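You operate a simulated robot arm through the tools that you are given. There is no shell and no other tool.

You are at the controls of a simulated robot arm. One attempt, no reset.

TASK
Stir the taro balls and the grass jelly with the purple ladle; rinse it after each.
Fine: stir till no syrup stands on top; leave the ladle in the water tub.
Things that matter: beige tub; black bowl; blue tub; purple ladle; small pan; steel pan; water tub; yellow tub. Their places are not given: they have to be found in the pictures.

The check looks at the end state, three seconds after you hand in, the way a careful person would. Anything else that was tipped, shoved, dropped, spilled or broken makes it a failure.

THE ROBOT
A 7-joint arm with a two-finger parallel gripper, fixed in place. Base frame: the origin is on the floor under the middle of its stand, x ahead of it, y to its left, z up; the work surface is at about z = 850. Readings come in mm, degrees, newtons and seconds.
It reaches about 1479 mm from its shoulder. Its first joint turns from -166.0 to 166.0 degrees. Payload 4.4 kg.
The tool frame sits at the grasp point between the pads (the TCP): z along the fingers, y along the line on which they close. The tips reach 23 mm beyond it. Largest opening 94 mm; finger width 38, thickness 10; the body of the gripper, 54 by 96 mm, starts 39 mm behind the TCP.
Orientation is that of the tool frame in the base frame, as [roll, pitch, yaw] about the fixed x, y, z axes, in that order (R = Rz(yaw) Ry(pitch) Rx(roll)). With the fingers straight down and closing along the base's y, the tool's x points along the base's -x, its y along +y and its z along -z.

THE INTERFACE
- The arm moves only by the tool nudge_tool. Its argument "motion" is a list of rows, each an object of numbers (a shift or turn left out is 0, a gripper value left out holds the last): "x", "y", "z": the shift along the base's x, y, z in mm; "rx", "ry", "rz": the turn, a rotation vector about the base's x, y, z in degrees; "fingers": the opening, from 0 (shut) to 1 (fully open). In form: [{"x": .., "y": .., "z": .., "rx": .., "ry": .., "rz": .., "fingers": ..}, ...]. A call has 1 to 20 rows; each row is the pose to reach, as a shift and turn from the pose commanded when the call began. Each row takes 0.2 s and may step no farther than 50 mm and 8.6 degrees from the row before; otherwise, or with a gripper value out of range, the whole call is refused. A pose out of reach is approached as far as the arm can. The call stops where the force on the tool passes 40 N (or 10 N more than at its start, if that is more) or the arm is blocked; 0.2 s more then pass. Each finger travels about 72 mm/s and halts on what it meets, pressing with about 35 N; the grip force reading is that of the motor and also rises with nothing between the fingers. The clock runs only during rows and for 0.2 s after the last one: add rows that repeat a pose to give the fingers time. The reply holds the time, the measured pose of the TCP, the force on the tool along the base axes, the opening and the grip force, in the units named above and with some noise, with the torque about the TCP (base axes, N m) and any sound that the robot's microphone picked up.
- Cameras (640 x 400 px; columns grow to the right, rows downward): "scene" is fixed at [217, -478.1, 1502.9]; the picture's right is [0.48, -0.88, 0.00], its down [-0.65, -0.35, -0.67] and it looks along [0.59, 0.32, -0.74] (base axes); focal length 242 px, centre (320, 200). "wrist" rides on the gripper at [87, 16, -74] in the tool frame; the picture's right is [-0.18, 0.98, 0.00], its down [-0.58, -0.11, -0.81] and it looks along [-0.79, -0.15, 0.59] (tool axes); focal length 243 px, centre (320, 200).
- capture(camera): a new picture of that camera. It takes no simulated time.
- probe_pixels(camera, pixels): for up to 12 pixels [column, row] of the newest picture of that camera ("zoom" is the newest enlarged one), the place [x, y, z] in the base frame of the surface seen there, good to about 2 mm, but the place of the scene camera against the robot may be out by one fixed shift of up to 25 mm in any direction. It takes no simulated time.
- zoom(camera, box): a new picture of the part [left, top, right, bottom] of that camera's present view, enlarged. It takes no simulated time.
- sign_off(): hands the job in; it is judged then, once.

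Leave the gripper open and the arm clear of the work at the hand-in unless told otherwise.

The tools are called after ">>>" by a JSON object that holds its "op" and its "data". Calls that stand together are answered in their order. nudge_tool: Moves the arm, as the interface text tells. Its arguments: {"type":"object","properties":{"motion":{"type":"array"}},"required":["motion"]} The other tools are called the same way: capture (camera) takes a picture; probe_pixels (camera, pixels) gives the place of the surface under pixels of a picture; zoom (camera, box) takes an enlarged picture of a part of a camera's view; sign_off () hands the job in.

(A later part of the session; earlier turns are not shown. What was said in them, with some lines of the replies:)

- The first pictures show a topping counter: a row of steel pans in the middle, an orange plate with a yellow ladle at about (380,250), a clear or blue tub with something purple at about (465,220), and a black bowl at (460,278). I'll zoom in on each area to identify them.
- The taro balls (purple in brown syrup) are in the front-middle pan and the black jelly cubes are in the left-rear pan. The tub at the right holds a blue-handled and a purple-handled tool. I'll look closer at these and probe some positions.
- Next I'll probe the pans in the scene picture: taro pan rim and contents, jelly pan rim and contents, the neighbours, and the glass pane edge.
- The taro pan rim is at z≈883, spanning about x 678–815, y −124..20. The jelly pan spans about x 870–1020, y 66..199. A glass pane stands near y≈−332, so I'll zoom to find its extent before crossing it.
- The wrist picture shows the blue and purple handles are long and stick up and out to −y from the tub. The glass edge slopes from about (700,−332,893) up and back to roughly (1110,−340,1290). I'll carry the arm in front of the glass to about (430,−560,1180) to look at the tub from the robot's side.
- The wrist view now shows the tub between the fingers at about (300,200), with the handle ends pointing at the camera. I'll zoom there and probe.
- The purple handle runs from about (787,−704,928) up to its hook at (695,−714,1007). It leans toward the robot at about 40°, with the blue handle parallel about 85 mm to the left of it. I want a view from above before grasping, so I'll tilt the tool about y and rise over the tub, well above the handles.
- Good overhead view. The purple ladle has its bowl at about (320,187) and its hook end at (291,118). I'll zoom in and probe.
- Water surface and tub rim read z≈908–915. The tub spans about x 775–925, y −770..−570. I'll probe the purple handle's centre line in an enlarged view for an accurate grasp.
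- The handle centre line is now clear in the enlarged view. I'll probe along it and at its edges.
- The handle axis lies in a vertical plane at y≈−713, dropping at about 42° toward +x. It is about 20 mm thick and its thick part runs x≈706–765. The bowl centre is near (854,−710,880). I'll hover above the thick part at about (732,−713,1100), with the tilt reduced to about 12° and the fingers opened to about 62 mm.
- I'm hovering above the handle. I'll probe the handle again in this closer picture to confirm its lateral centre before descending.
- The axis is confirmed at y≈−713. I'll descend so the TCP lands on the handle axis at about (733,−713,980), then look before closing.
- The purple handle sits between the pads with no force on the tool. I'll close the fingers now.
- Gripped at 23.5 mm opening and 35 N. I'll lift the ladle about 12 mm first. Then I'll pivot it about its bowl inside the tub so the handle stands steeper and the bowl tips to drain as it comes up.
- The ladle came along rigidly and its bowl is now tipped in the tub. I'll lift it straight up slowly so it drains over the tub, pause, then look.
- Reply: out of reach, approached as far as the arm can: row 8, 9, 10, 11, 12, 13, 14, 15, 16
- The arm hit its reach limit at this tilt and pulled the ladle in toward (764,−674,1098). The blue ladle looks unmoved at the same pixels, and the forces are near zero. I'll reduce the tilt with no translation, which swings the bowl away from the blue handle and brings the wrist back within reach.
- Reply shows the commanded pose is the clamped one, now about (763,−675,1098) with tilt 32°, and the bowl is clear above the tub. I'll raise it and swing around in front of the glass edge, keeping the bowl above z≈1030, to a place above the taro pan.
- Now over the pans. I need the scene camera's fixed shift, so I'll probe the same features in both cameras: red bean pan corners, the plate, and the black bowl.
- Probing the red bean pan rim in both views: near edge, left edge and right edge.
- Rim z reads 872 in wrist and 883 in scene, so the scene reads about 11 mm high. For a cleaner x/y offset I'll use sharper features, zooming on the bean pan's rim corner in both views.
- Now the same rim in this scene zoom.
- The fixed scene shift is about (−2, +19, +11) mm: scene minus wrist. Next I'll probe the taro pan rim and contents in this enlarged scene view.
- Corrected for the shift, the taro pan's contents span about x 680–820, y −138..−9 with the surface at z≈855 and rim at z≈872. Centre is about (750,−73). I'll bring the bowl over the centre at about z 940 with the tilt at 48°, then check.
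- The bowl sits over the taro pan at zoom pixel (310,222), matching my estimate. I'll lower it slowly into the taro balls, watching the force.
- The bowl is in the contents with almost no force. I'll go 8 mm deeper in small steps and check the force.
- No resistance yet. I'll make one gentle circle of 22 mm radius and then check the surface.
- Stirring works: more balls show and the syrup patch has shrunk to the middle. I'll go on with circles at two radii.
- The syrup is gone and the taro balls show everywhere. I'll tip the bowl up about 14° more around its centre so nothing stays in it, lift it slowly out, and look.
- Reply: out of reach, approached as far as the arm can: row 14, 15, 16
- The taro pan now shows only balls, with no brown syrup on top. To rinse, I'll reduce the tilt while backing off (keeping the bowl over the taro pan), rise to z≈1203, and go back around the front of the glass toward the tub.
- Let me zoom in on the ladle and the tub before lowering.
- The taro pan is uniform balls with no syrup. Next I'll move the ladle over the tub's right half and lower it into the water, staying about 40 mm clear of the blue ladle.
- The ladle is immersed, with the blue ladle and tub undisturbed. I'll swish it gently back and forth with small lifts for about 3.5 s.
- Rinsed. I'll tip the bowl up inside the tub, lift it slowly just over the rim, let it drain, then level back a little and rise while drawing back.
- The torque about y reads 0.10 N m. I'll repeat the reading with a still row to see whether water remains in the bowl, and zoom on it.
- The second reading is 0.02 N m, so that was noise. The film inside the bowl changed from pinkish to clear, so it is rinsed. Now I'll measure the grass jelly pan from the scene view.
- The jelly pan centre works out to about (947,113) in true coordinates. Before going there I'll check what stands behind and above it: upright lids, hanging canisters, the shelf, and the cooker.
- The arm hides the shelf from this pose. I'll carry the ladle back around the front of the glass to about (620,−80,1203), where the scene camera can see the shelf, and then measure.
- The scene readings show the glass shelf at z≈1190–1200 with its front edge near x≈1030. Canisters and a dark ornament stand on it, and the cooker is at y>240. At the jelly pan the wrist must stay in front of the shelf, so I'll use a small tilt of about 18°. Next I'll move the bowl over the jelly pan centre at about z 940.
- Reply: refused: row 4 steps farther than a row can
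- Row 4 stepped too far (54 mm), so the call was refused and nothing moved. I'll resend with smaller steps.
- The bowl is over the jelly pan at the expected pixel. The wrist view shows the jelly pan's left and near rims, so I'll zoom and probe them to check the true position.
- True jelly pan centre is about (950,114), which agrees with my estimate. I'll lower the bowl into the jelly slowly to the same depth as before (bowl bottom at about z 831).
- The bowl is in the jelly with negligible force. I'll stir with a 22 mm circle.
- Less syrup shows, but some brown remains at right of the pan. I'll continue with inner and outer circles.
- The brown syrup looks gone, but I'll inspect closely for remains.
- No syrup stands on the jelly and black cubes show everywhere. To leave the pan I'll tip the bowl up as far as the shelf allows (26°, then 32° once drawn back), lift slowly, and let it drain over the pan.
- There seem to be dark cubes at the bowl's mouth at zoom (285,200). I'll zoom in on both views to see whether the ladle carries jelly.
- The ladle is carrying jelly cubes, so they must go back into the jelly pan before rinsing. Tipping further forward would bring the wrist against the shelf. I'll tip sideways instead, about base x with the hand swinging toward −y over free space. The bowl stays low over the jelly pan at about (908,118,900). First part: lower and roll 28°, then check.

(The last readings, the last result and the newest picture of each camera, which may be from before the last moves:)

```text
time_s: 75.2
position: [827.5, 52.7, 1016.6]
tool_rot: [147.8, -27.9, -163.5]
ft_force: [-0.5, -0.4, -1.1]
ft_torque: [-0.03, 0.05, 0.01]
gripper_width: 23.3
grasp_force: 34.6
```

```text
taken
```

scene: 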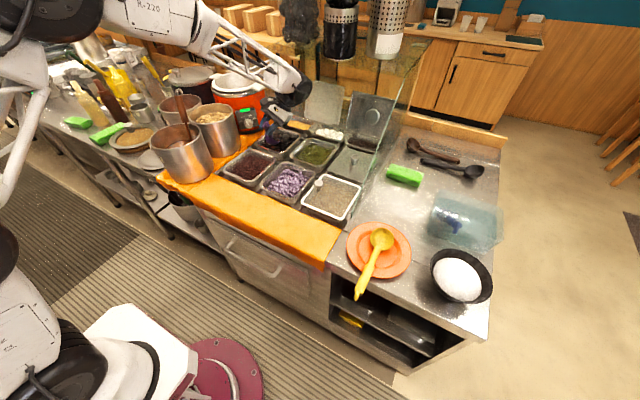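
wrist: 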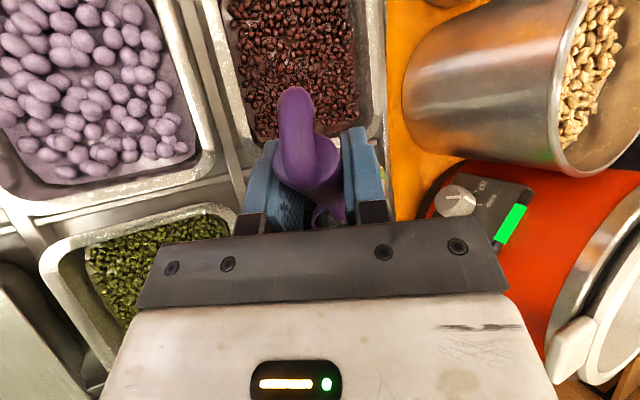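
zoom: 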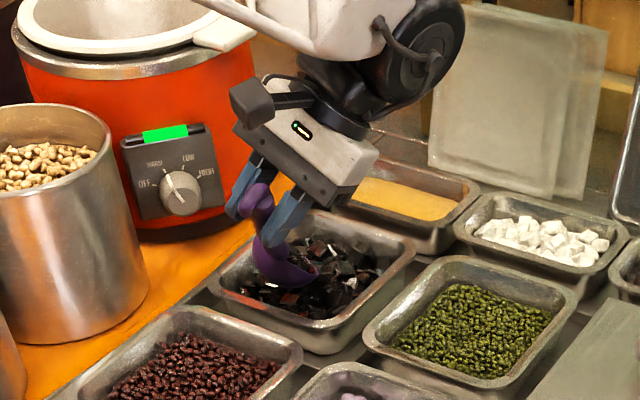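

No collision and the roll was reachable. I'll continue the roll to 63° about the bowl so the jelly slides back into its pan, and hold there.

>>> {"op": "nudge_tool", "data": {"motion": [{"y": -6.8, "z": -4, "rx": 3.5}, {"y": -13.5, "z": -8.7, "rx": 7}, {"y": -20, "z": -13.6, "rx": 10.5}, {"y": -25.9, "z": -19, "rx": 14}, {"y": -37, "z": -30.8, "rx": 21}, {"y": -46.5, "z": -43.8, "rx": 28}, {"y": -50.7, "z": -50.7, "rx": 31.5}, {"y": -54.4, "z": -57.9, "rx": 35}, {"y": -54.4, "z": -57.9, "rx": 35}, {"y": -54.4, "z": -57.9, "rx": 35}, {"y": -54.4, "z": -57.9, "rx": 35}]}}

>>> {"op": "capture", "data": {"camera": "scene"}}

>>> {"op": "zoom", "data": {"camera": "scene", "box": [230, 80, 330, 170]}}

>>> {"op": "capture", "data": {"camera": "wrist"}}

```text
time_s: 77.6
position: [826.3, -2.6, 958.3]
tool_rot: [113.4, -14.0, -150.9]
ft_force: [0.2, 0.3, 0.0]
ft_torque: [-0.07, 0.01, -0.01]
gripper_width: 23.4
grasp_force: 34.6
```

```text
taken
```

scene: 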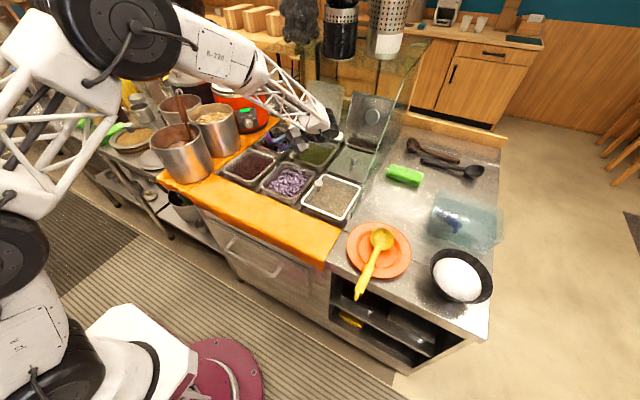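

```text
4.44 times, centred on (280, 125) of scene
```

zoom: 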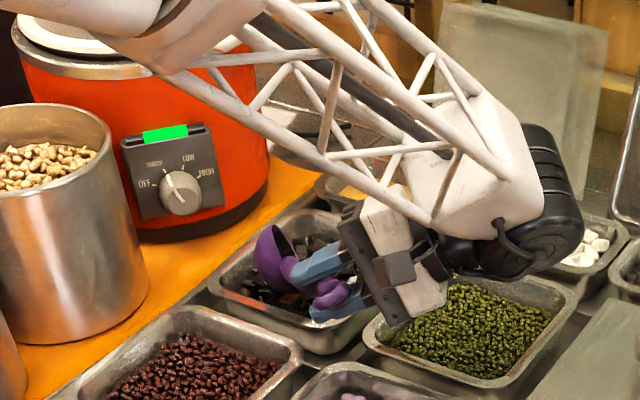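

```text
taken
```

wrist: 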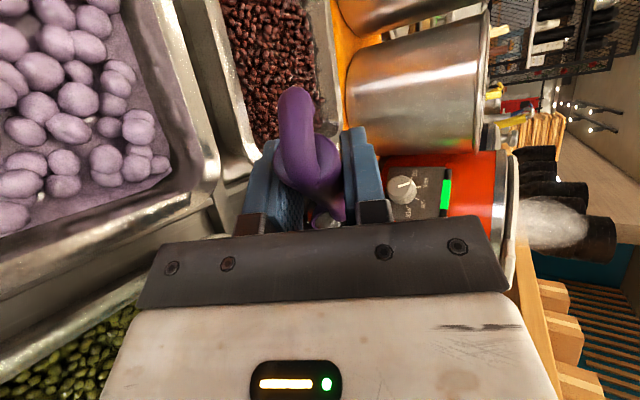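

Zooming on the bowl to see whether it's empty.

>>> {"op": "zoom", "data": {"camera": "scene", "box": [270, 118, 315, 158]}}

>>> {"op": "zoom", "data": {"camera": "wrist", "box": [270, 160, 390, 235]}}

```text
10.00 times, centred on (292, 138) of scene
```

zoom: 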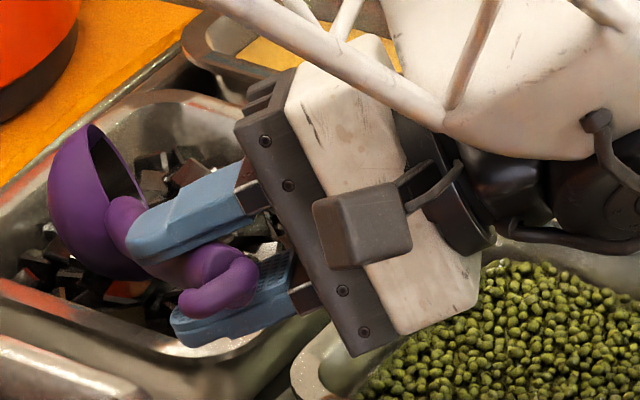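

```text
5.33 times, centred on (330, 198) of wrist
```

zoom: 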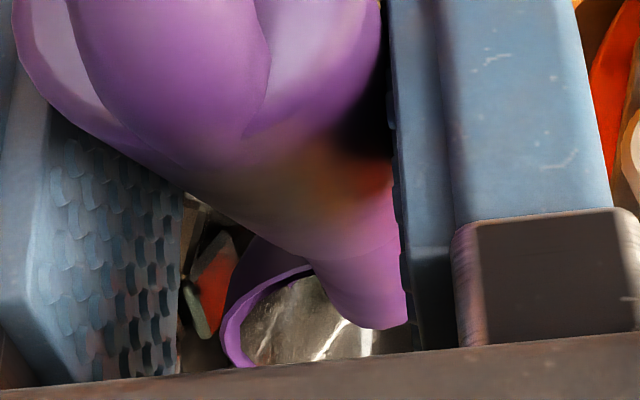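

The bowl is now empty: only a wet film shows inside, with no cubes, and it is still over the jelly pan. I'll lift straight up in this roll and then unroll at height.

>>> {"op": "nudge_tool", "data": {"motion": [{"z": 15}, {"z": 30}, {"x": -4, "z": 50}, {"x": -10, "z": 70}, {"x": -16, "z": 90}, {"x": -16, "y": 7.9, "z": 104.1, "rx": -7}, {"x": -16, "y": 17.4, "z": 117.1, "rx": -14}, {"x": -16, "y": 28.5, "z": 128.9, "rx": -21}, {"x": -16, "y": 40.9, "z": 139.2, "rx": -28}, {"x": -16, "y": 54.4, "z": 147.9, "rx": -35}, {"x": -16, "y": 69, "z": 155, "rx": -42}, {"x": -16, "y": 84.2, "z": 160.2, "rx": -49}, {"x": -16, "y": 100, "z": 163.4, "rx": -56}, {"x": -16, "y": 116.1, "z": 164.8, "rx": -63}, {"x": -16, "y": 116.1, "z": 164.8, "rx": -63}]}}

>>> {"op": "capture", "data": {"camera": "scene"}}

>>> {"op": "zoom", "data": {"camera": "scene", "box": [230, 70, 330, 170]}}

>>> {"op": "capture", "data": {"camera": "wrist"}}

>>> {"op": "zoom", "data": {"camera": "wrist", "box": [270, 160, 390, 235]}}

```text
time_s: 80.8
position: [810.4, 115.5, 1123.4]
tool_rot: [-179.9, -32.0, -180.0]
ft_force: [-0.3, -0.7, 0.0]
ft_torque: [0.02, 0.07, 0.03]
gripper_width: 23.5
grasp_force: 34.4
```

```text
taken
```

scene: 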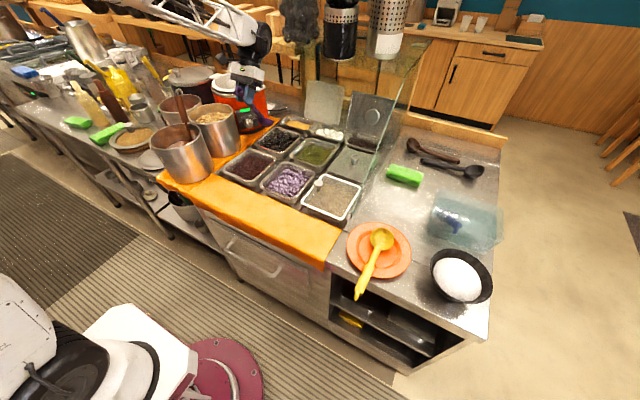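

```text
4.00 times, centred on (280, 120) of scene
```

zoom: 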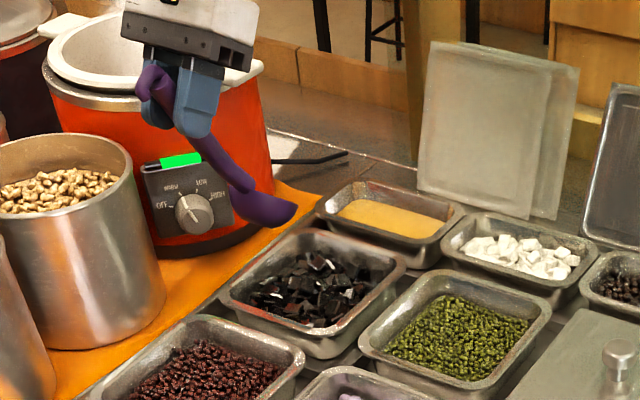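

```text
taken
```

wrist: 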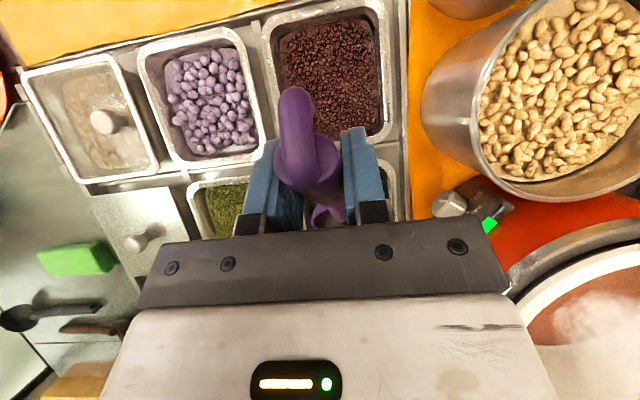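

```text
5.33 times, centred on (330, 198) of wrist
```

zoom: 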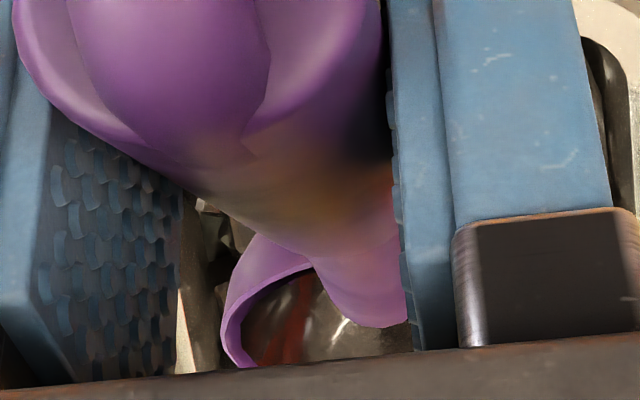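

No cubes in the bowl, just a brown film. I'll check the jelly pan surface and its surroundings for any spill.

>>> {"op": "zoom", "data": {"camera": "scene", "box": [255, 118, 305, 158]}}

>>> {"op": "zoom", "data": {"camera": "scene", "box": [255, 155, 325, 215]}}

```text
10.00 times, centred on (280, 138) of scene
```

zoom: 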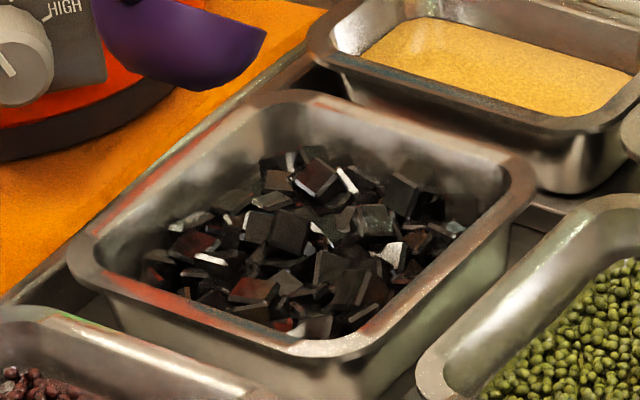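

```text
6.67 times, centred on (290, 185) of scene
```

zoom: 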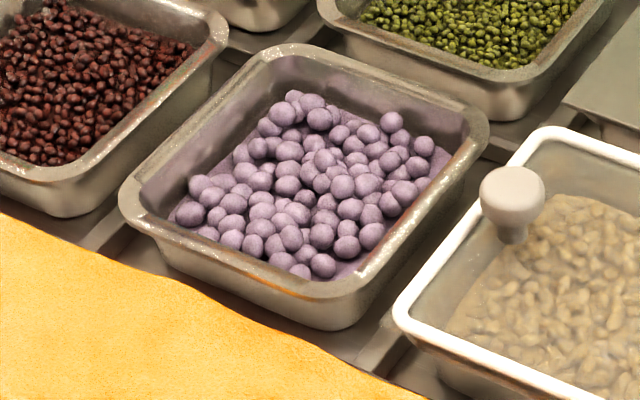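

Both pans look right and nothing is spilled. I'll carry the ladle back around the front of the glass to the tub for the second rinse.

>>> {"op": "nudge_tool", "data": {"motion": [{"x": -30, "z": 25}, {"x": -60, "z": 50}, {"x": -90, "z": 80}, {"x": -130, "z": 80}, {"x": -165, "y": -30, "z": 80}, {"x": -190, "y": -70, "z": 80}, {"x": -190, "y": -115, "z": 80}, {"x": -190, "y": -160, "z": 80}, {"x": -190, "y": -205, "z": 80}, {"x": -190, "y": -250, "z": 80}, {"x": -190, "y": -295, "z": 80}, {"x": -190, "y": -340, "z": 80}, {"x": -190, "y": -385, "z": 80}, {"x": -190, "y": -430, "z": 80}, {"x": -190, "y": -475, "z": 80}, {"x": -190, "y": -520, "z": 80}, {"x": -190, "y": -565, "z": 80}, {"x": -190, "y": -610, "z": 80}, {"x": -190, "y": -655, "z": 80}, {"x": -190, "y": -700, "z": 80}]}}

>>> {"op": "capture", "data": {"camera": "wrist"}}

>>> {"op": "capture", "data": {"camera": "scene"}}

```text
time_s: 85.0
position: [621.8, -584.7, 1204.5]
tool_rot: [180.0, -32.0, -180.0]
ft_force: [0.2, 0.9, -0.9]
ft_torque: [0.03, -0.02, -0.01]
gripper_width: 23.5
grasp_force: 34.7
```

```text
taken
```

wrist: 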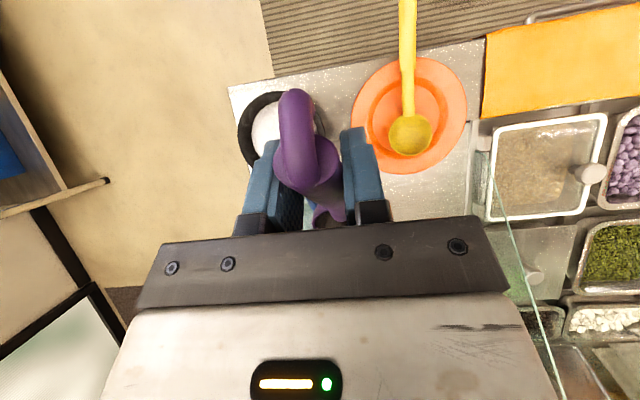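

```text
taken
```

scene: 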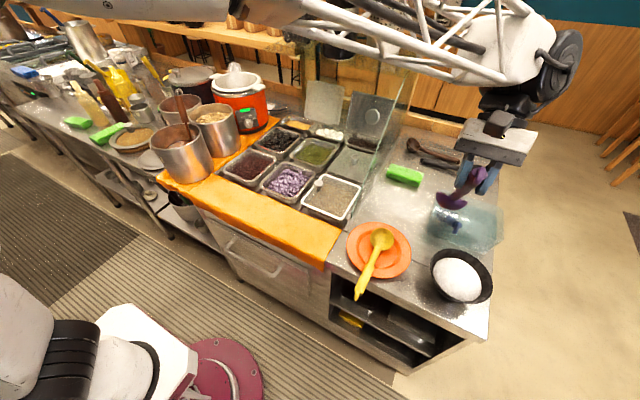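

At (620,−585,1203). I'll move to the tub's right half and lower the ladle along the same route as the first rinse.

>>> {"op": "nudge_tool", "data": {"motion": [{"y": -45}, {"y": -90}, {"y": -126.5}, {"x": 40, "y": -126.5, "z": -15}, {"x": 80, "y": -126.5, "z": -40}, {"x": 120, "y": -126.5, "z": -70}, {"x": 154, "y": -126.5, "z": -93}, {"x": 154, "y": -126.5, "z": -120}, {"x": 154, "y": -126.5, "z": -140}, {"x": 154, "y": -126.5, "z": -155}, {"x": 154, "y": -126.5, "z": -166}, {"x": 154, "y": -126.5, "z": -175}, {"x": 154, "y": -126.5, "z": -181}, {"x": 154, "y": -126.5, "z": -181}]}}

>>> {"op": "zoom", "data": {"camera": "scene", "box": [420, 160, 520, 260]}}

>>> {"op": "capture", "data": {"camera": "wrist"}}

```text
time_s: 88.0
position: [773.9, -712.7, 1023.4]
tool_rot: [-180.0, -32.0, -180.0]
ft_force: [0.3, 1.4, -1.0]
ft_torque: [-0.06, 0.01, -0.01]
gripper_width: 23.4
grasp_force: 34.8
```

```text
4.00 times, centred on (470, 210) of scene
```

zoom: 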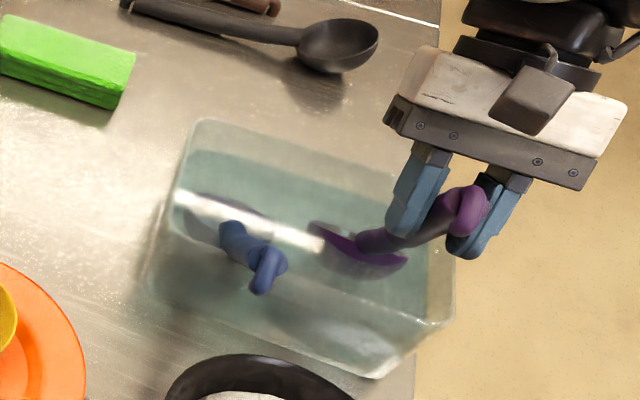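

```text
taken
```

wrist: 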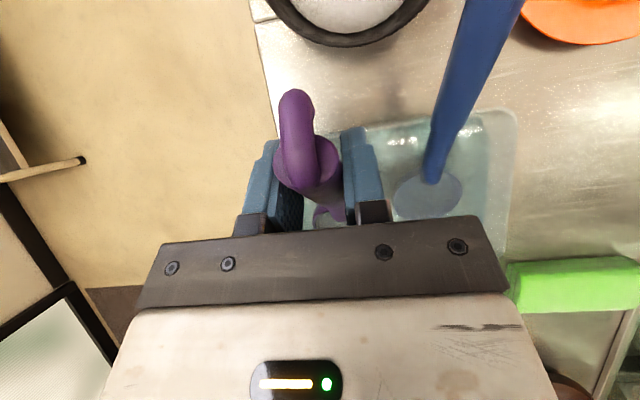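

In the water again with everything else undisturbed. I'll swish for about 4 s.

>>> {"op": "nudge_tool", "data": {"motion": [{"x": 6, "y": 4}, {"x": 10, "y": 8}, {"x": 4, "y": 10}, {"x": -6, "y": 8}, {"x": -12, "y": 2}, {"x": -10, "y": -6}, {"x": -2, "y": -10}, {"x": 8, "y": -8}, {"x": 12, "y": 0}, {"x": 6, "y": 9}, {"x": -6, "y": 9}, {"x": -12, "y": 0}, {"x": -6, "y": -9}, {"x": 4, "y": -9}, {"x": 11, "y": -2}, {"x": 8, "y": 7}, {"x": -3, "y": 9}, {"x": -10, "y": 3}, {"x": -4, "y": 0}, {"x": 0, "y": 0}]}}

>>> {"op": "zoom", "data": {"camera": "wrist", "box": [270, 160, 390, 235]}}

```text
time_s: 92.2
position: [773.4, -712.5, 1022.8]
tool_rot: [180.0, -32.1, 180.0]
ft_force: [0.3, 0.2, -1.2]
ft_torque: [0.0, 0.07, -0.01]
gripper_width: 23.5
grasp_force: 35.0
```

```text
5.33 times, centred on (330, 198) of wrist
```

zoom: 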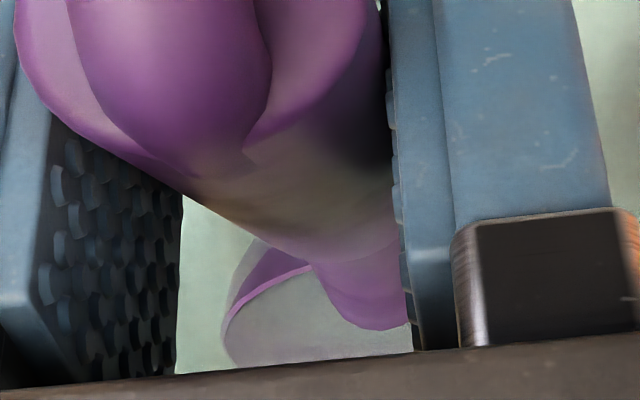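

The bowl is clean in the water. Now I'll lay the ladle back as it was: pivot it about the bowl to the original handle slope (tilt 12°), then ease down the last few millimetres while watching the force.

>>> {"op": "nudge_tool", "data": {"motion": [{"x": -5.6, "y": -0.3, "z": -3.6, "ry": -2.5}, {"x": -11.2, "y": -0.5, "z": -7.5, "ry": -5}, {"x": -21.7, "y": -0.8, "z": -15.9, "ry": -10}, {"x": -31.4, "y": -1, "z": -25.3, "ry": -15}, {"x": -40.3, "y": -1.2, "z": -35.4, "ry": -20}, {"x": -40.3, "y": -1.2, "z": -37.5, "ry": -20}, {"x": -40.3, "y": -1.2, "z": -39.5, "ry": -20}, {"x": -40.3, "y": -1.2, "z": -39.5, "ry": -20}]}}

>>> {"op": "zoom", "data": {"camera": "scene", "box": [420, 160, 520, 260]}}

>>> {"op": "capture", "data": {"camera": "wrist"}}

```text
time_s: 94.0
position: [734.5, -714.3, 982.0]
tool_rot: [-180.0, -12.0, -180.0]
ft_force: [-0.2, -0.3, -0.8]
ft_torque: [0.0, 0.09, -0.01]
gripper_width: 23.2
grasp_force: 34.5
```

```text
4.00 times, centred on (470, 210) of scene
```

zoom: 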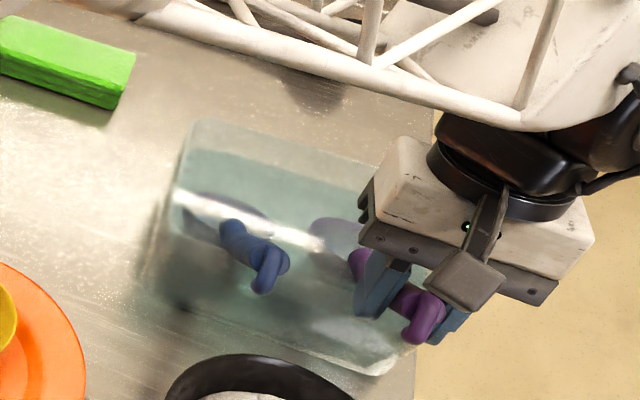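

```text
taken
```

wrist: 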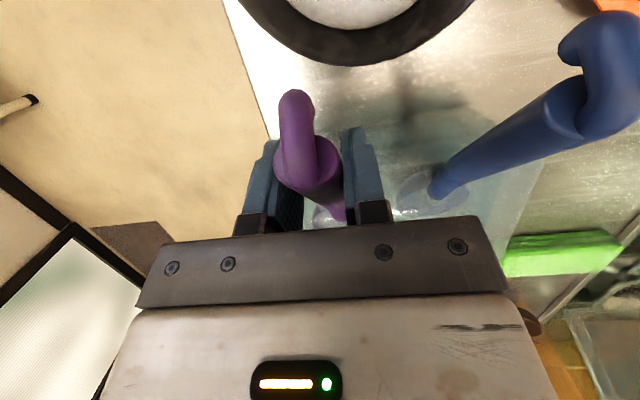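

Nearly at the original pose with no contact force. I'll ease down 2 mm more and read the force.

>>> {"op": "nudge_tool", "data": {"motion": [{"z": -1}, {"z": -2}, {"z": -2}]}}

```text
time_s: 94.8
position: [733.8, -713.0, 981.2]
tool_rot: [180.0, -12.0, 180.0]
ft_force: [0.1, 0.3, -1.1]
ft_torque: [-0.02, 0.07, -0.02]
gripper_width: 23.4
grasp_force: 35.2
```

Still only the ladle's weight on the tool. Two more millimetres.

>>> {"op": "nudge_tool", "data": {"motion": [{"z": -1}, {"z": -2}, {"z": -2}]}}

```text
time_s: 95.6
position: [734.8, -714.0, 980.6]
tool_rot: [-180.0, -11.9, 180.0]
ft_force: [-1.6, 0.1, 9.5]
ft_torque: [0.01, -0.21, -0.06]
gripper_width: 23.6
grasp_force: 34.6
```

Contact: 9.5 N up, so the ladle is seated. I'll back off about 0.8 mm to relax it, then open the fingers gradually to about 62 mm, the opening I came in with.

>>> {"op": "nudge_tool", "data": {"motion": [{"z": 0.8}, {"z": 0.8}, {"z": 0.8, "fingers": 0.27}, {"z": 0.8, "fingers": 0.31}, {"z": 0.8, "fingers": 0.38}, {"z": 0.8, "fingers": 0.48}, {"z": 0.8, "fingers": 0.58}, {"z": 0.8, "fingers": 0.66}, {"z": 0.8, "fingers": 0.66}]}}

>>> {"op": "capture", "data": {"camera": "wrist"}}

>>> {"op": "zoom", "data": {"camera": "scene", "box": [420, 160, 520, 260]}}

```text
time_s: 97.6
position: [733.6, -712.8, 980.4]
tool_rot: [-179.9, -12.0, -179.9]
ft_force: [0.2, -0.7, 0.8]
ft_torque: [0.02, -0.02, 0.01]
gripper_width: 62.0
grasp_force: 0.2
```

```text
taken
```

wrist: 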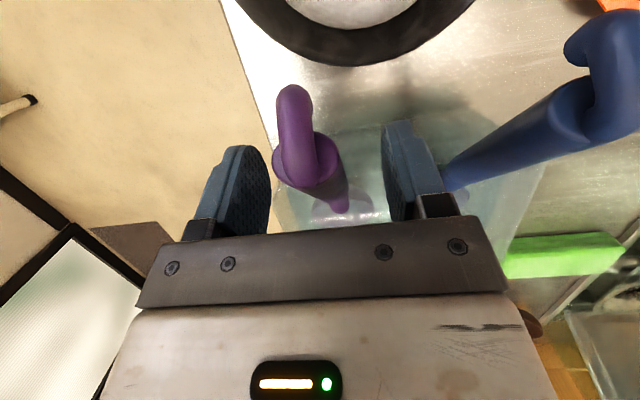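

```text
4.00 times, centred on (470, 210) of scene
```

zoom: 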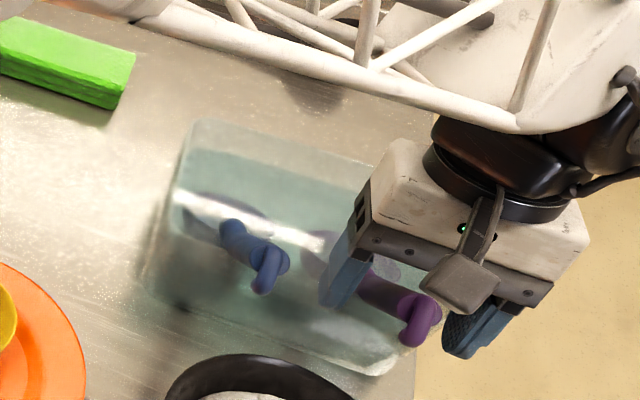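

The ladle rests in the tub just as at the start and the gripper is free of it. I'll go straight up 120 mm and look.

>>> {"op": "nudge_tool", "data": {"motion": [{"z": 8}, {"z": 20}, {"z": 40}, {"z": 65}, {"z": 90}, {"z": 120}, {"z": 120}]}}

>>> {"op": "capture", "data": {"camera": "wrist"}}

>>> {"op": "zoom", "data": {"camera": "wrist", "box": [280, 20, 480, 170]}}

```text
time_s: 99.2
position: [734.8, -710.5, 1101.1]
tool_rot: [-179.9, -12.1, 180.0]
ft_force: [-0.2, -0.4, 0.0]
ft_torque: [0.04, 0.01, 0.02]
gripper_width: 62.1
grasp_force: 0.1
```

```text
taken
```

wrist: 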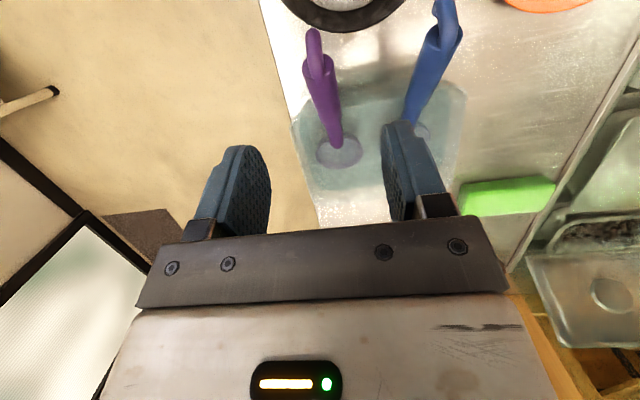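

```text
2.67 times, centred on (380, 95) of wrist
```

zoom: 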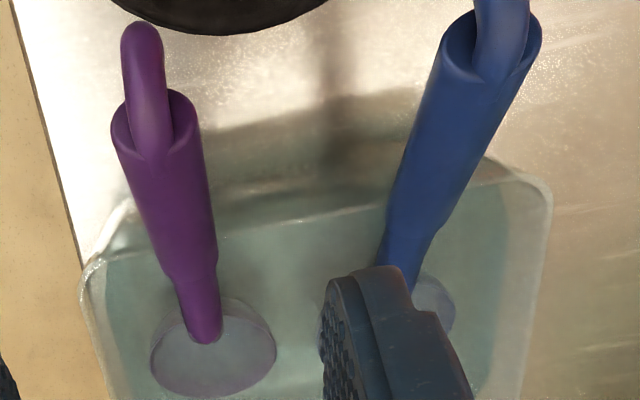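

The ladle lies cleanly in the tub, bowl under water, with the blue ladle undisturbed. I'll rise and carry the arm back in front of the glass to near its start pose, opening the gripper fully.

>>> {"op": "nudge_tool", "data": {"motion": [{"z": 40, "ry": -4}, {"z": 80, "ry": -8}, {"x": -30, "z": 102, "ry": -12}, {"x": -70, "y": 20, "z": 102, "ry": -12}, {"x": -98, "y": 55, "z": 102, "ry": -12}, {"x": -108, "y": 100, "z": 102, "ry": -12, "fingers": 1}, {"x": -108, "y": 145, "z": 102, "ry": -12}, {"x": -108, "y": 190, "z": 102, "ry": -12}, {"x": -108, "y": 235, "z": 102, "ry": -12}, {"x": -108, "y": 280, "z": 102, "ry": -12}, {"x": -108, "y": 325, "z": 102, "ry": -12}, {"x": -108, "y": 370, "z": 102, "ry": -12}, {"x": -108, "y": 415, "z": 102, "ry": -12}, {"x": -108, "y": 460, "z": 102, "ry": -12}, {"x": -108, "y": 505, "z": 102, "ry": -12}, {"x": -108, "y": 550, "z": 102, "ry": -12}, {"x": -108, "y": 595, "z": 102, "ry": -12}, {"x": -108, "y": 640, "z": 102, "ry": -12}, {"x": -108, "y": 685, "z": 102, "ry": -12}, {"x": -108, "y": 730, "z": 102, "ry": -12}]}}

>>> {"op": "capture", "data": {"camera": "scene"}}

>>> {"op": "capture", "data": {"camera": "wrist"}}

>>> {"op": "zoom", "data": {"camera": "scene", "box": [210, 100, 390, 230]}}

>>> {"op": "zoom", "data": {"camera": "scene", "box": [340, 120, 520, 310]}}

```text
time_s: 103.4
position: [629.1, 17.5, 1203.9]
tool_rot: [-179.9, 0.0, -179.9]
ft_force: [0.5, 0.2, -0.4]
ft_torque: [-0.03, 0.05, 0.0]
gripper_width: 94.3
grasp_force: 0.0
```

```text
taken
```

scene: 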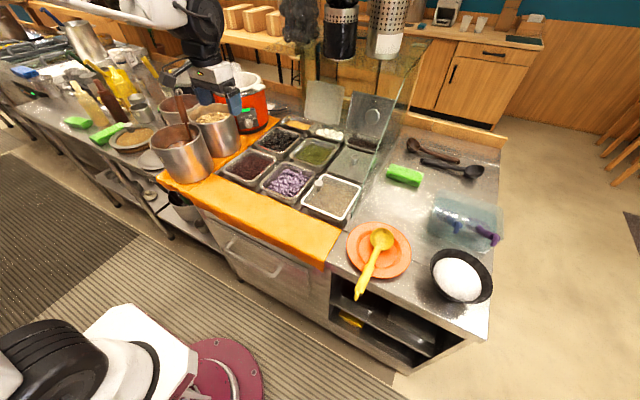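

```text
taken
```

wrist: 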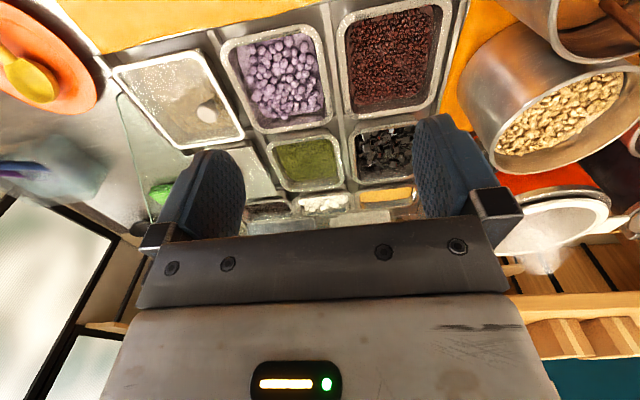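

```text
3.08 times, centred on (300, 165) of scene
```

zoom: 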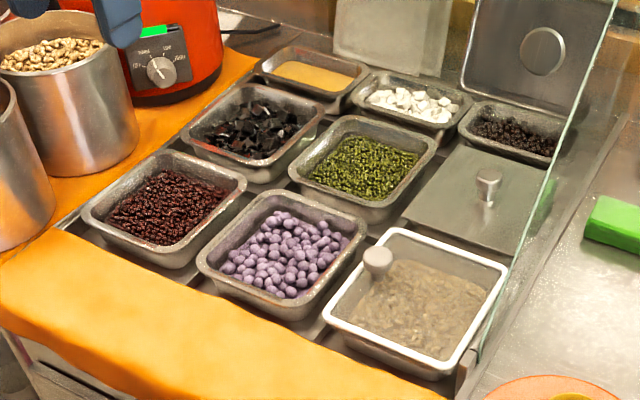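

```text
2.11 times, centred on (430, 215) of scene
```

zoom: 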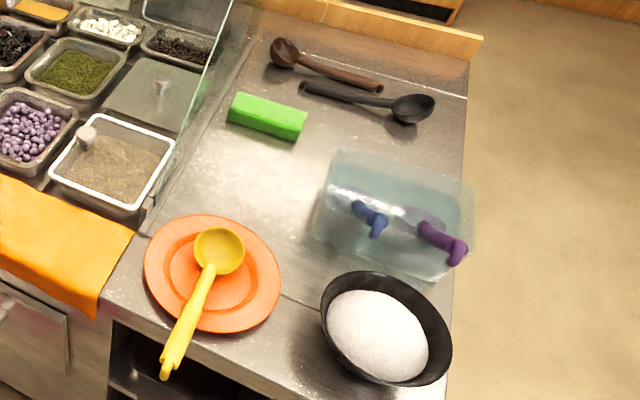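

Both pans are free of standing syrup, the ladle is in the tub, and everything else is where it was. One last close look from the wrist camera for residue or stray bits around the pans.

>>> {"op": "zoom", "data": {"camera": "wrist", "box": [200, 0, 460, 200]}}

>>> {"op": "zoom", "data": {"camera": "scene", "box": [430, 180, 510, 260]}}

```text
2.00 times, centred on (330, 100) of wrist
```

zoom: 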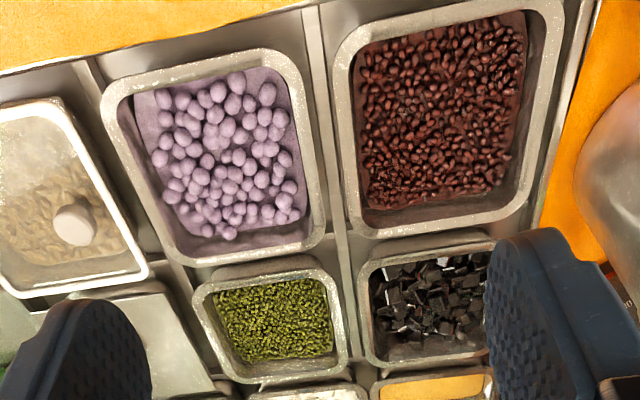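

```text
5.00 times, centred on (470, 220) of scene
```

zoom: 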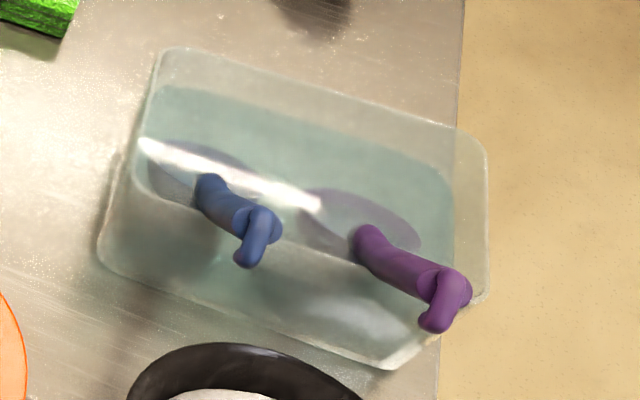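

The taro balls and grass jelly are stirred with no syrup on top, the ladle is rinsed and resting in the water tub, and I see no spills. The gripper is open and the arm is clear, so I'm handing in.

>>> {"op": "sign_off", "data": {}}

```text
The job is handed in.
```

The taro balls and the grass jelly are both stirred, with no syrup standing on top of either. I rinsed the purple ladle after each one and left it in the water tub, where it lay at the start. The job is handed in, but I have not seen the check's result.

- **Jelly scooped by mistake:** when I lifted the ladle out of the grass jelly, it came up carrying some cubes. I tipped them back into the same pan before rinsing and saw none outside it.
- **Close pass to the blue ladle:** on the first lift from the tub, the arm hit its reach limit and drew the purple ladle to within a few millimetres of the blue one. The blue ladle did not move.

In the last pictures nothing else looked moved, tipped or spilled. The gripper is open and the arm is clear of the counter.
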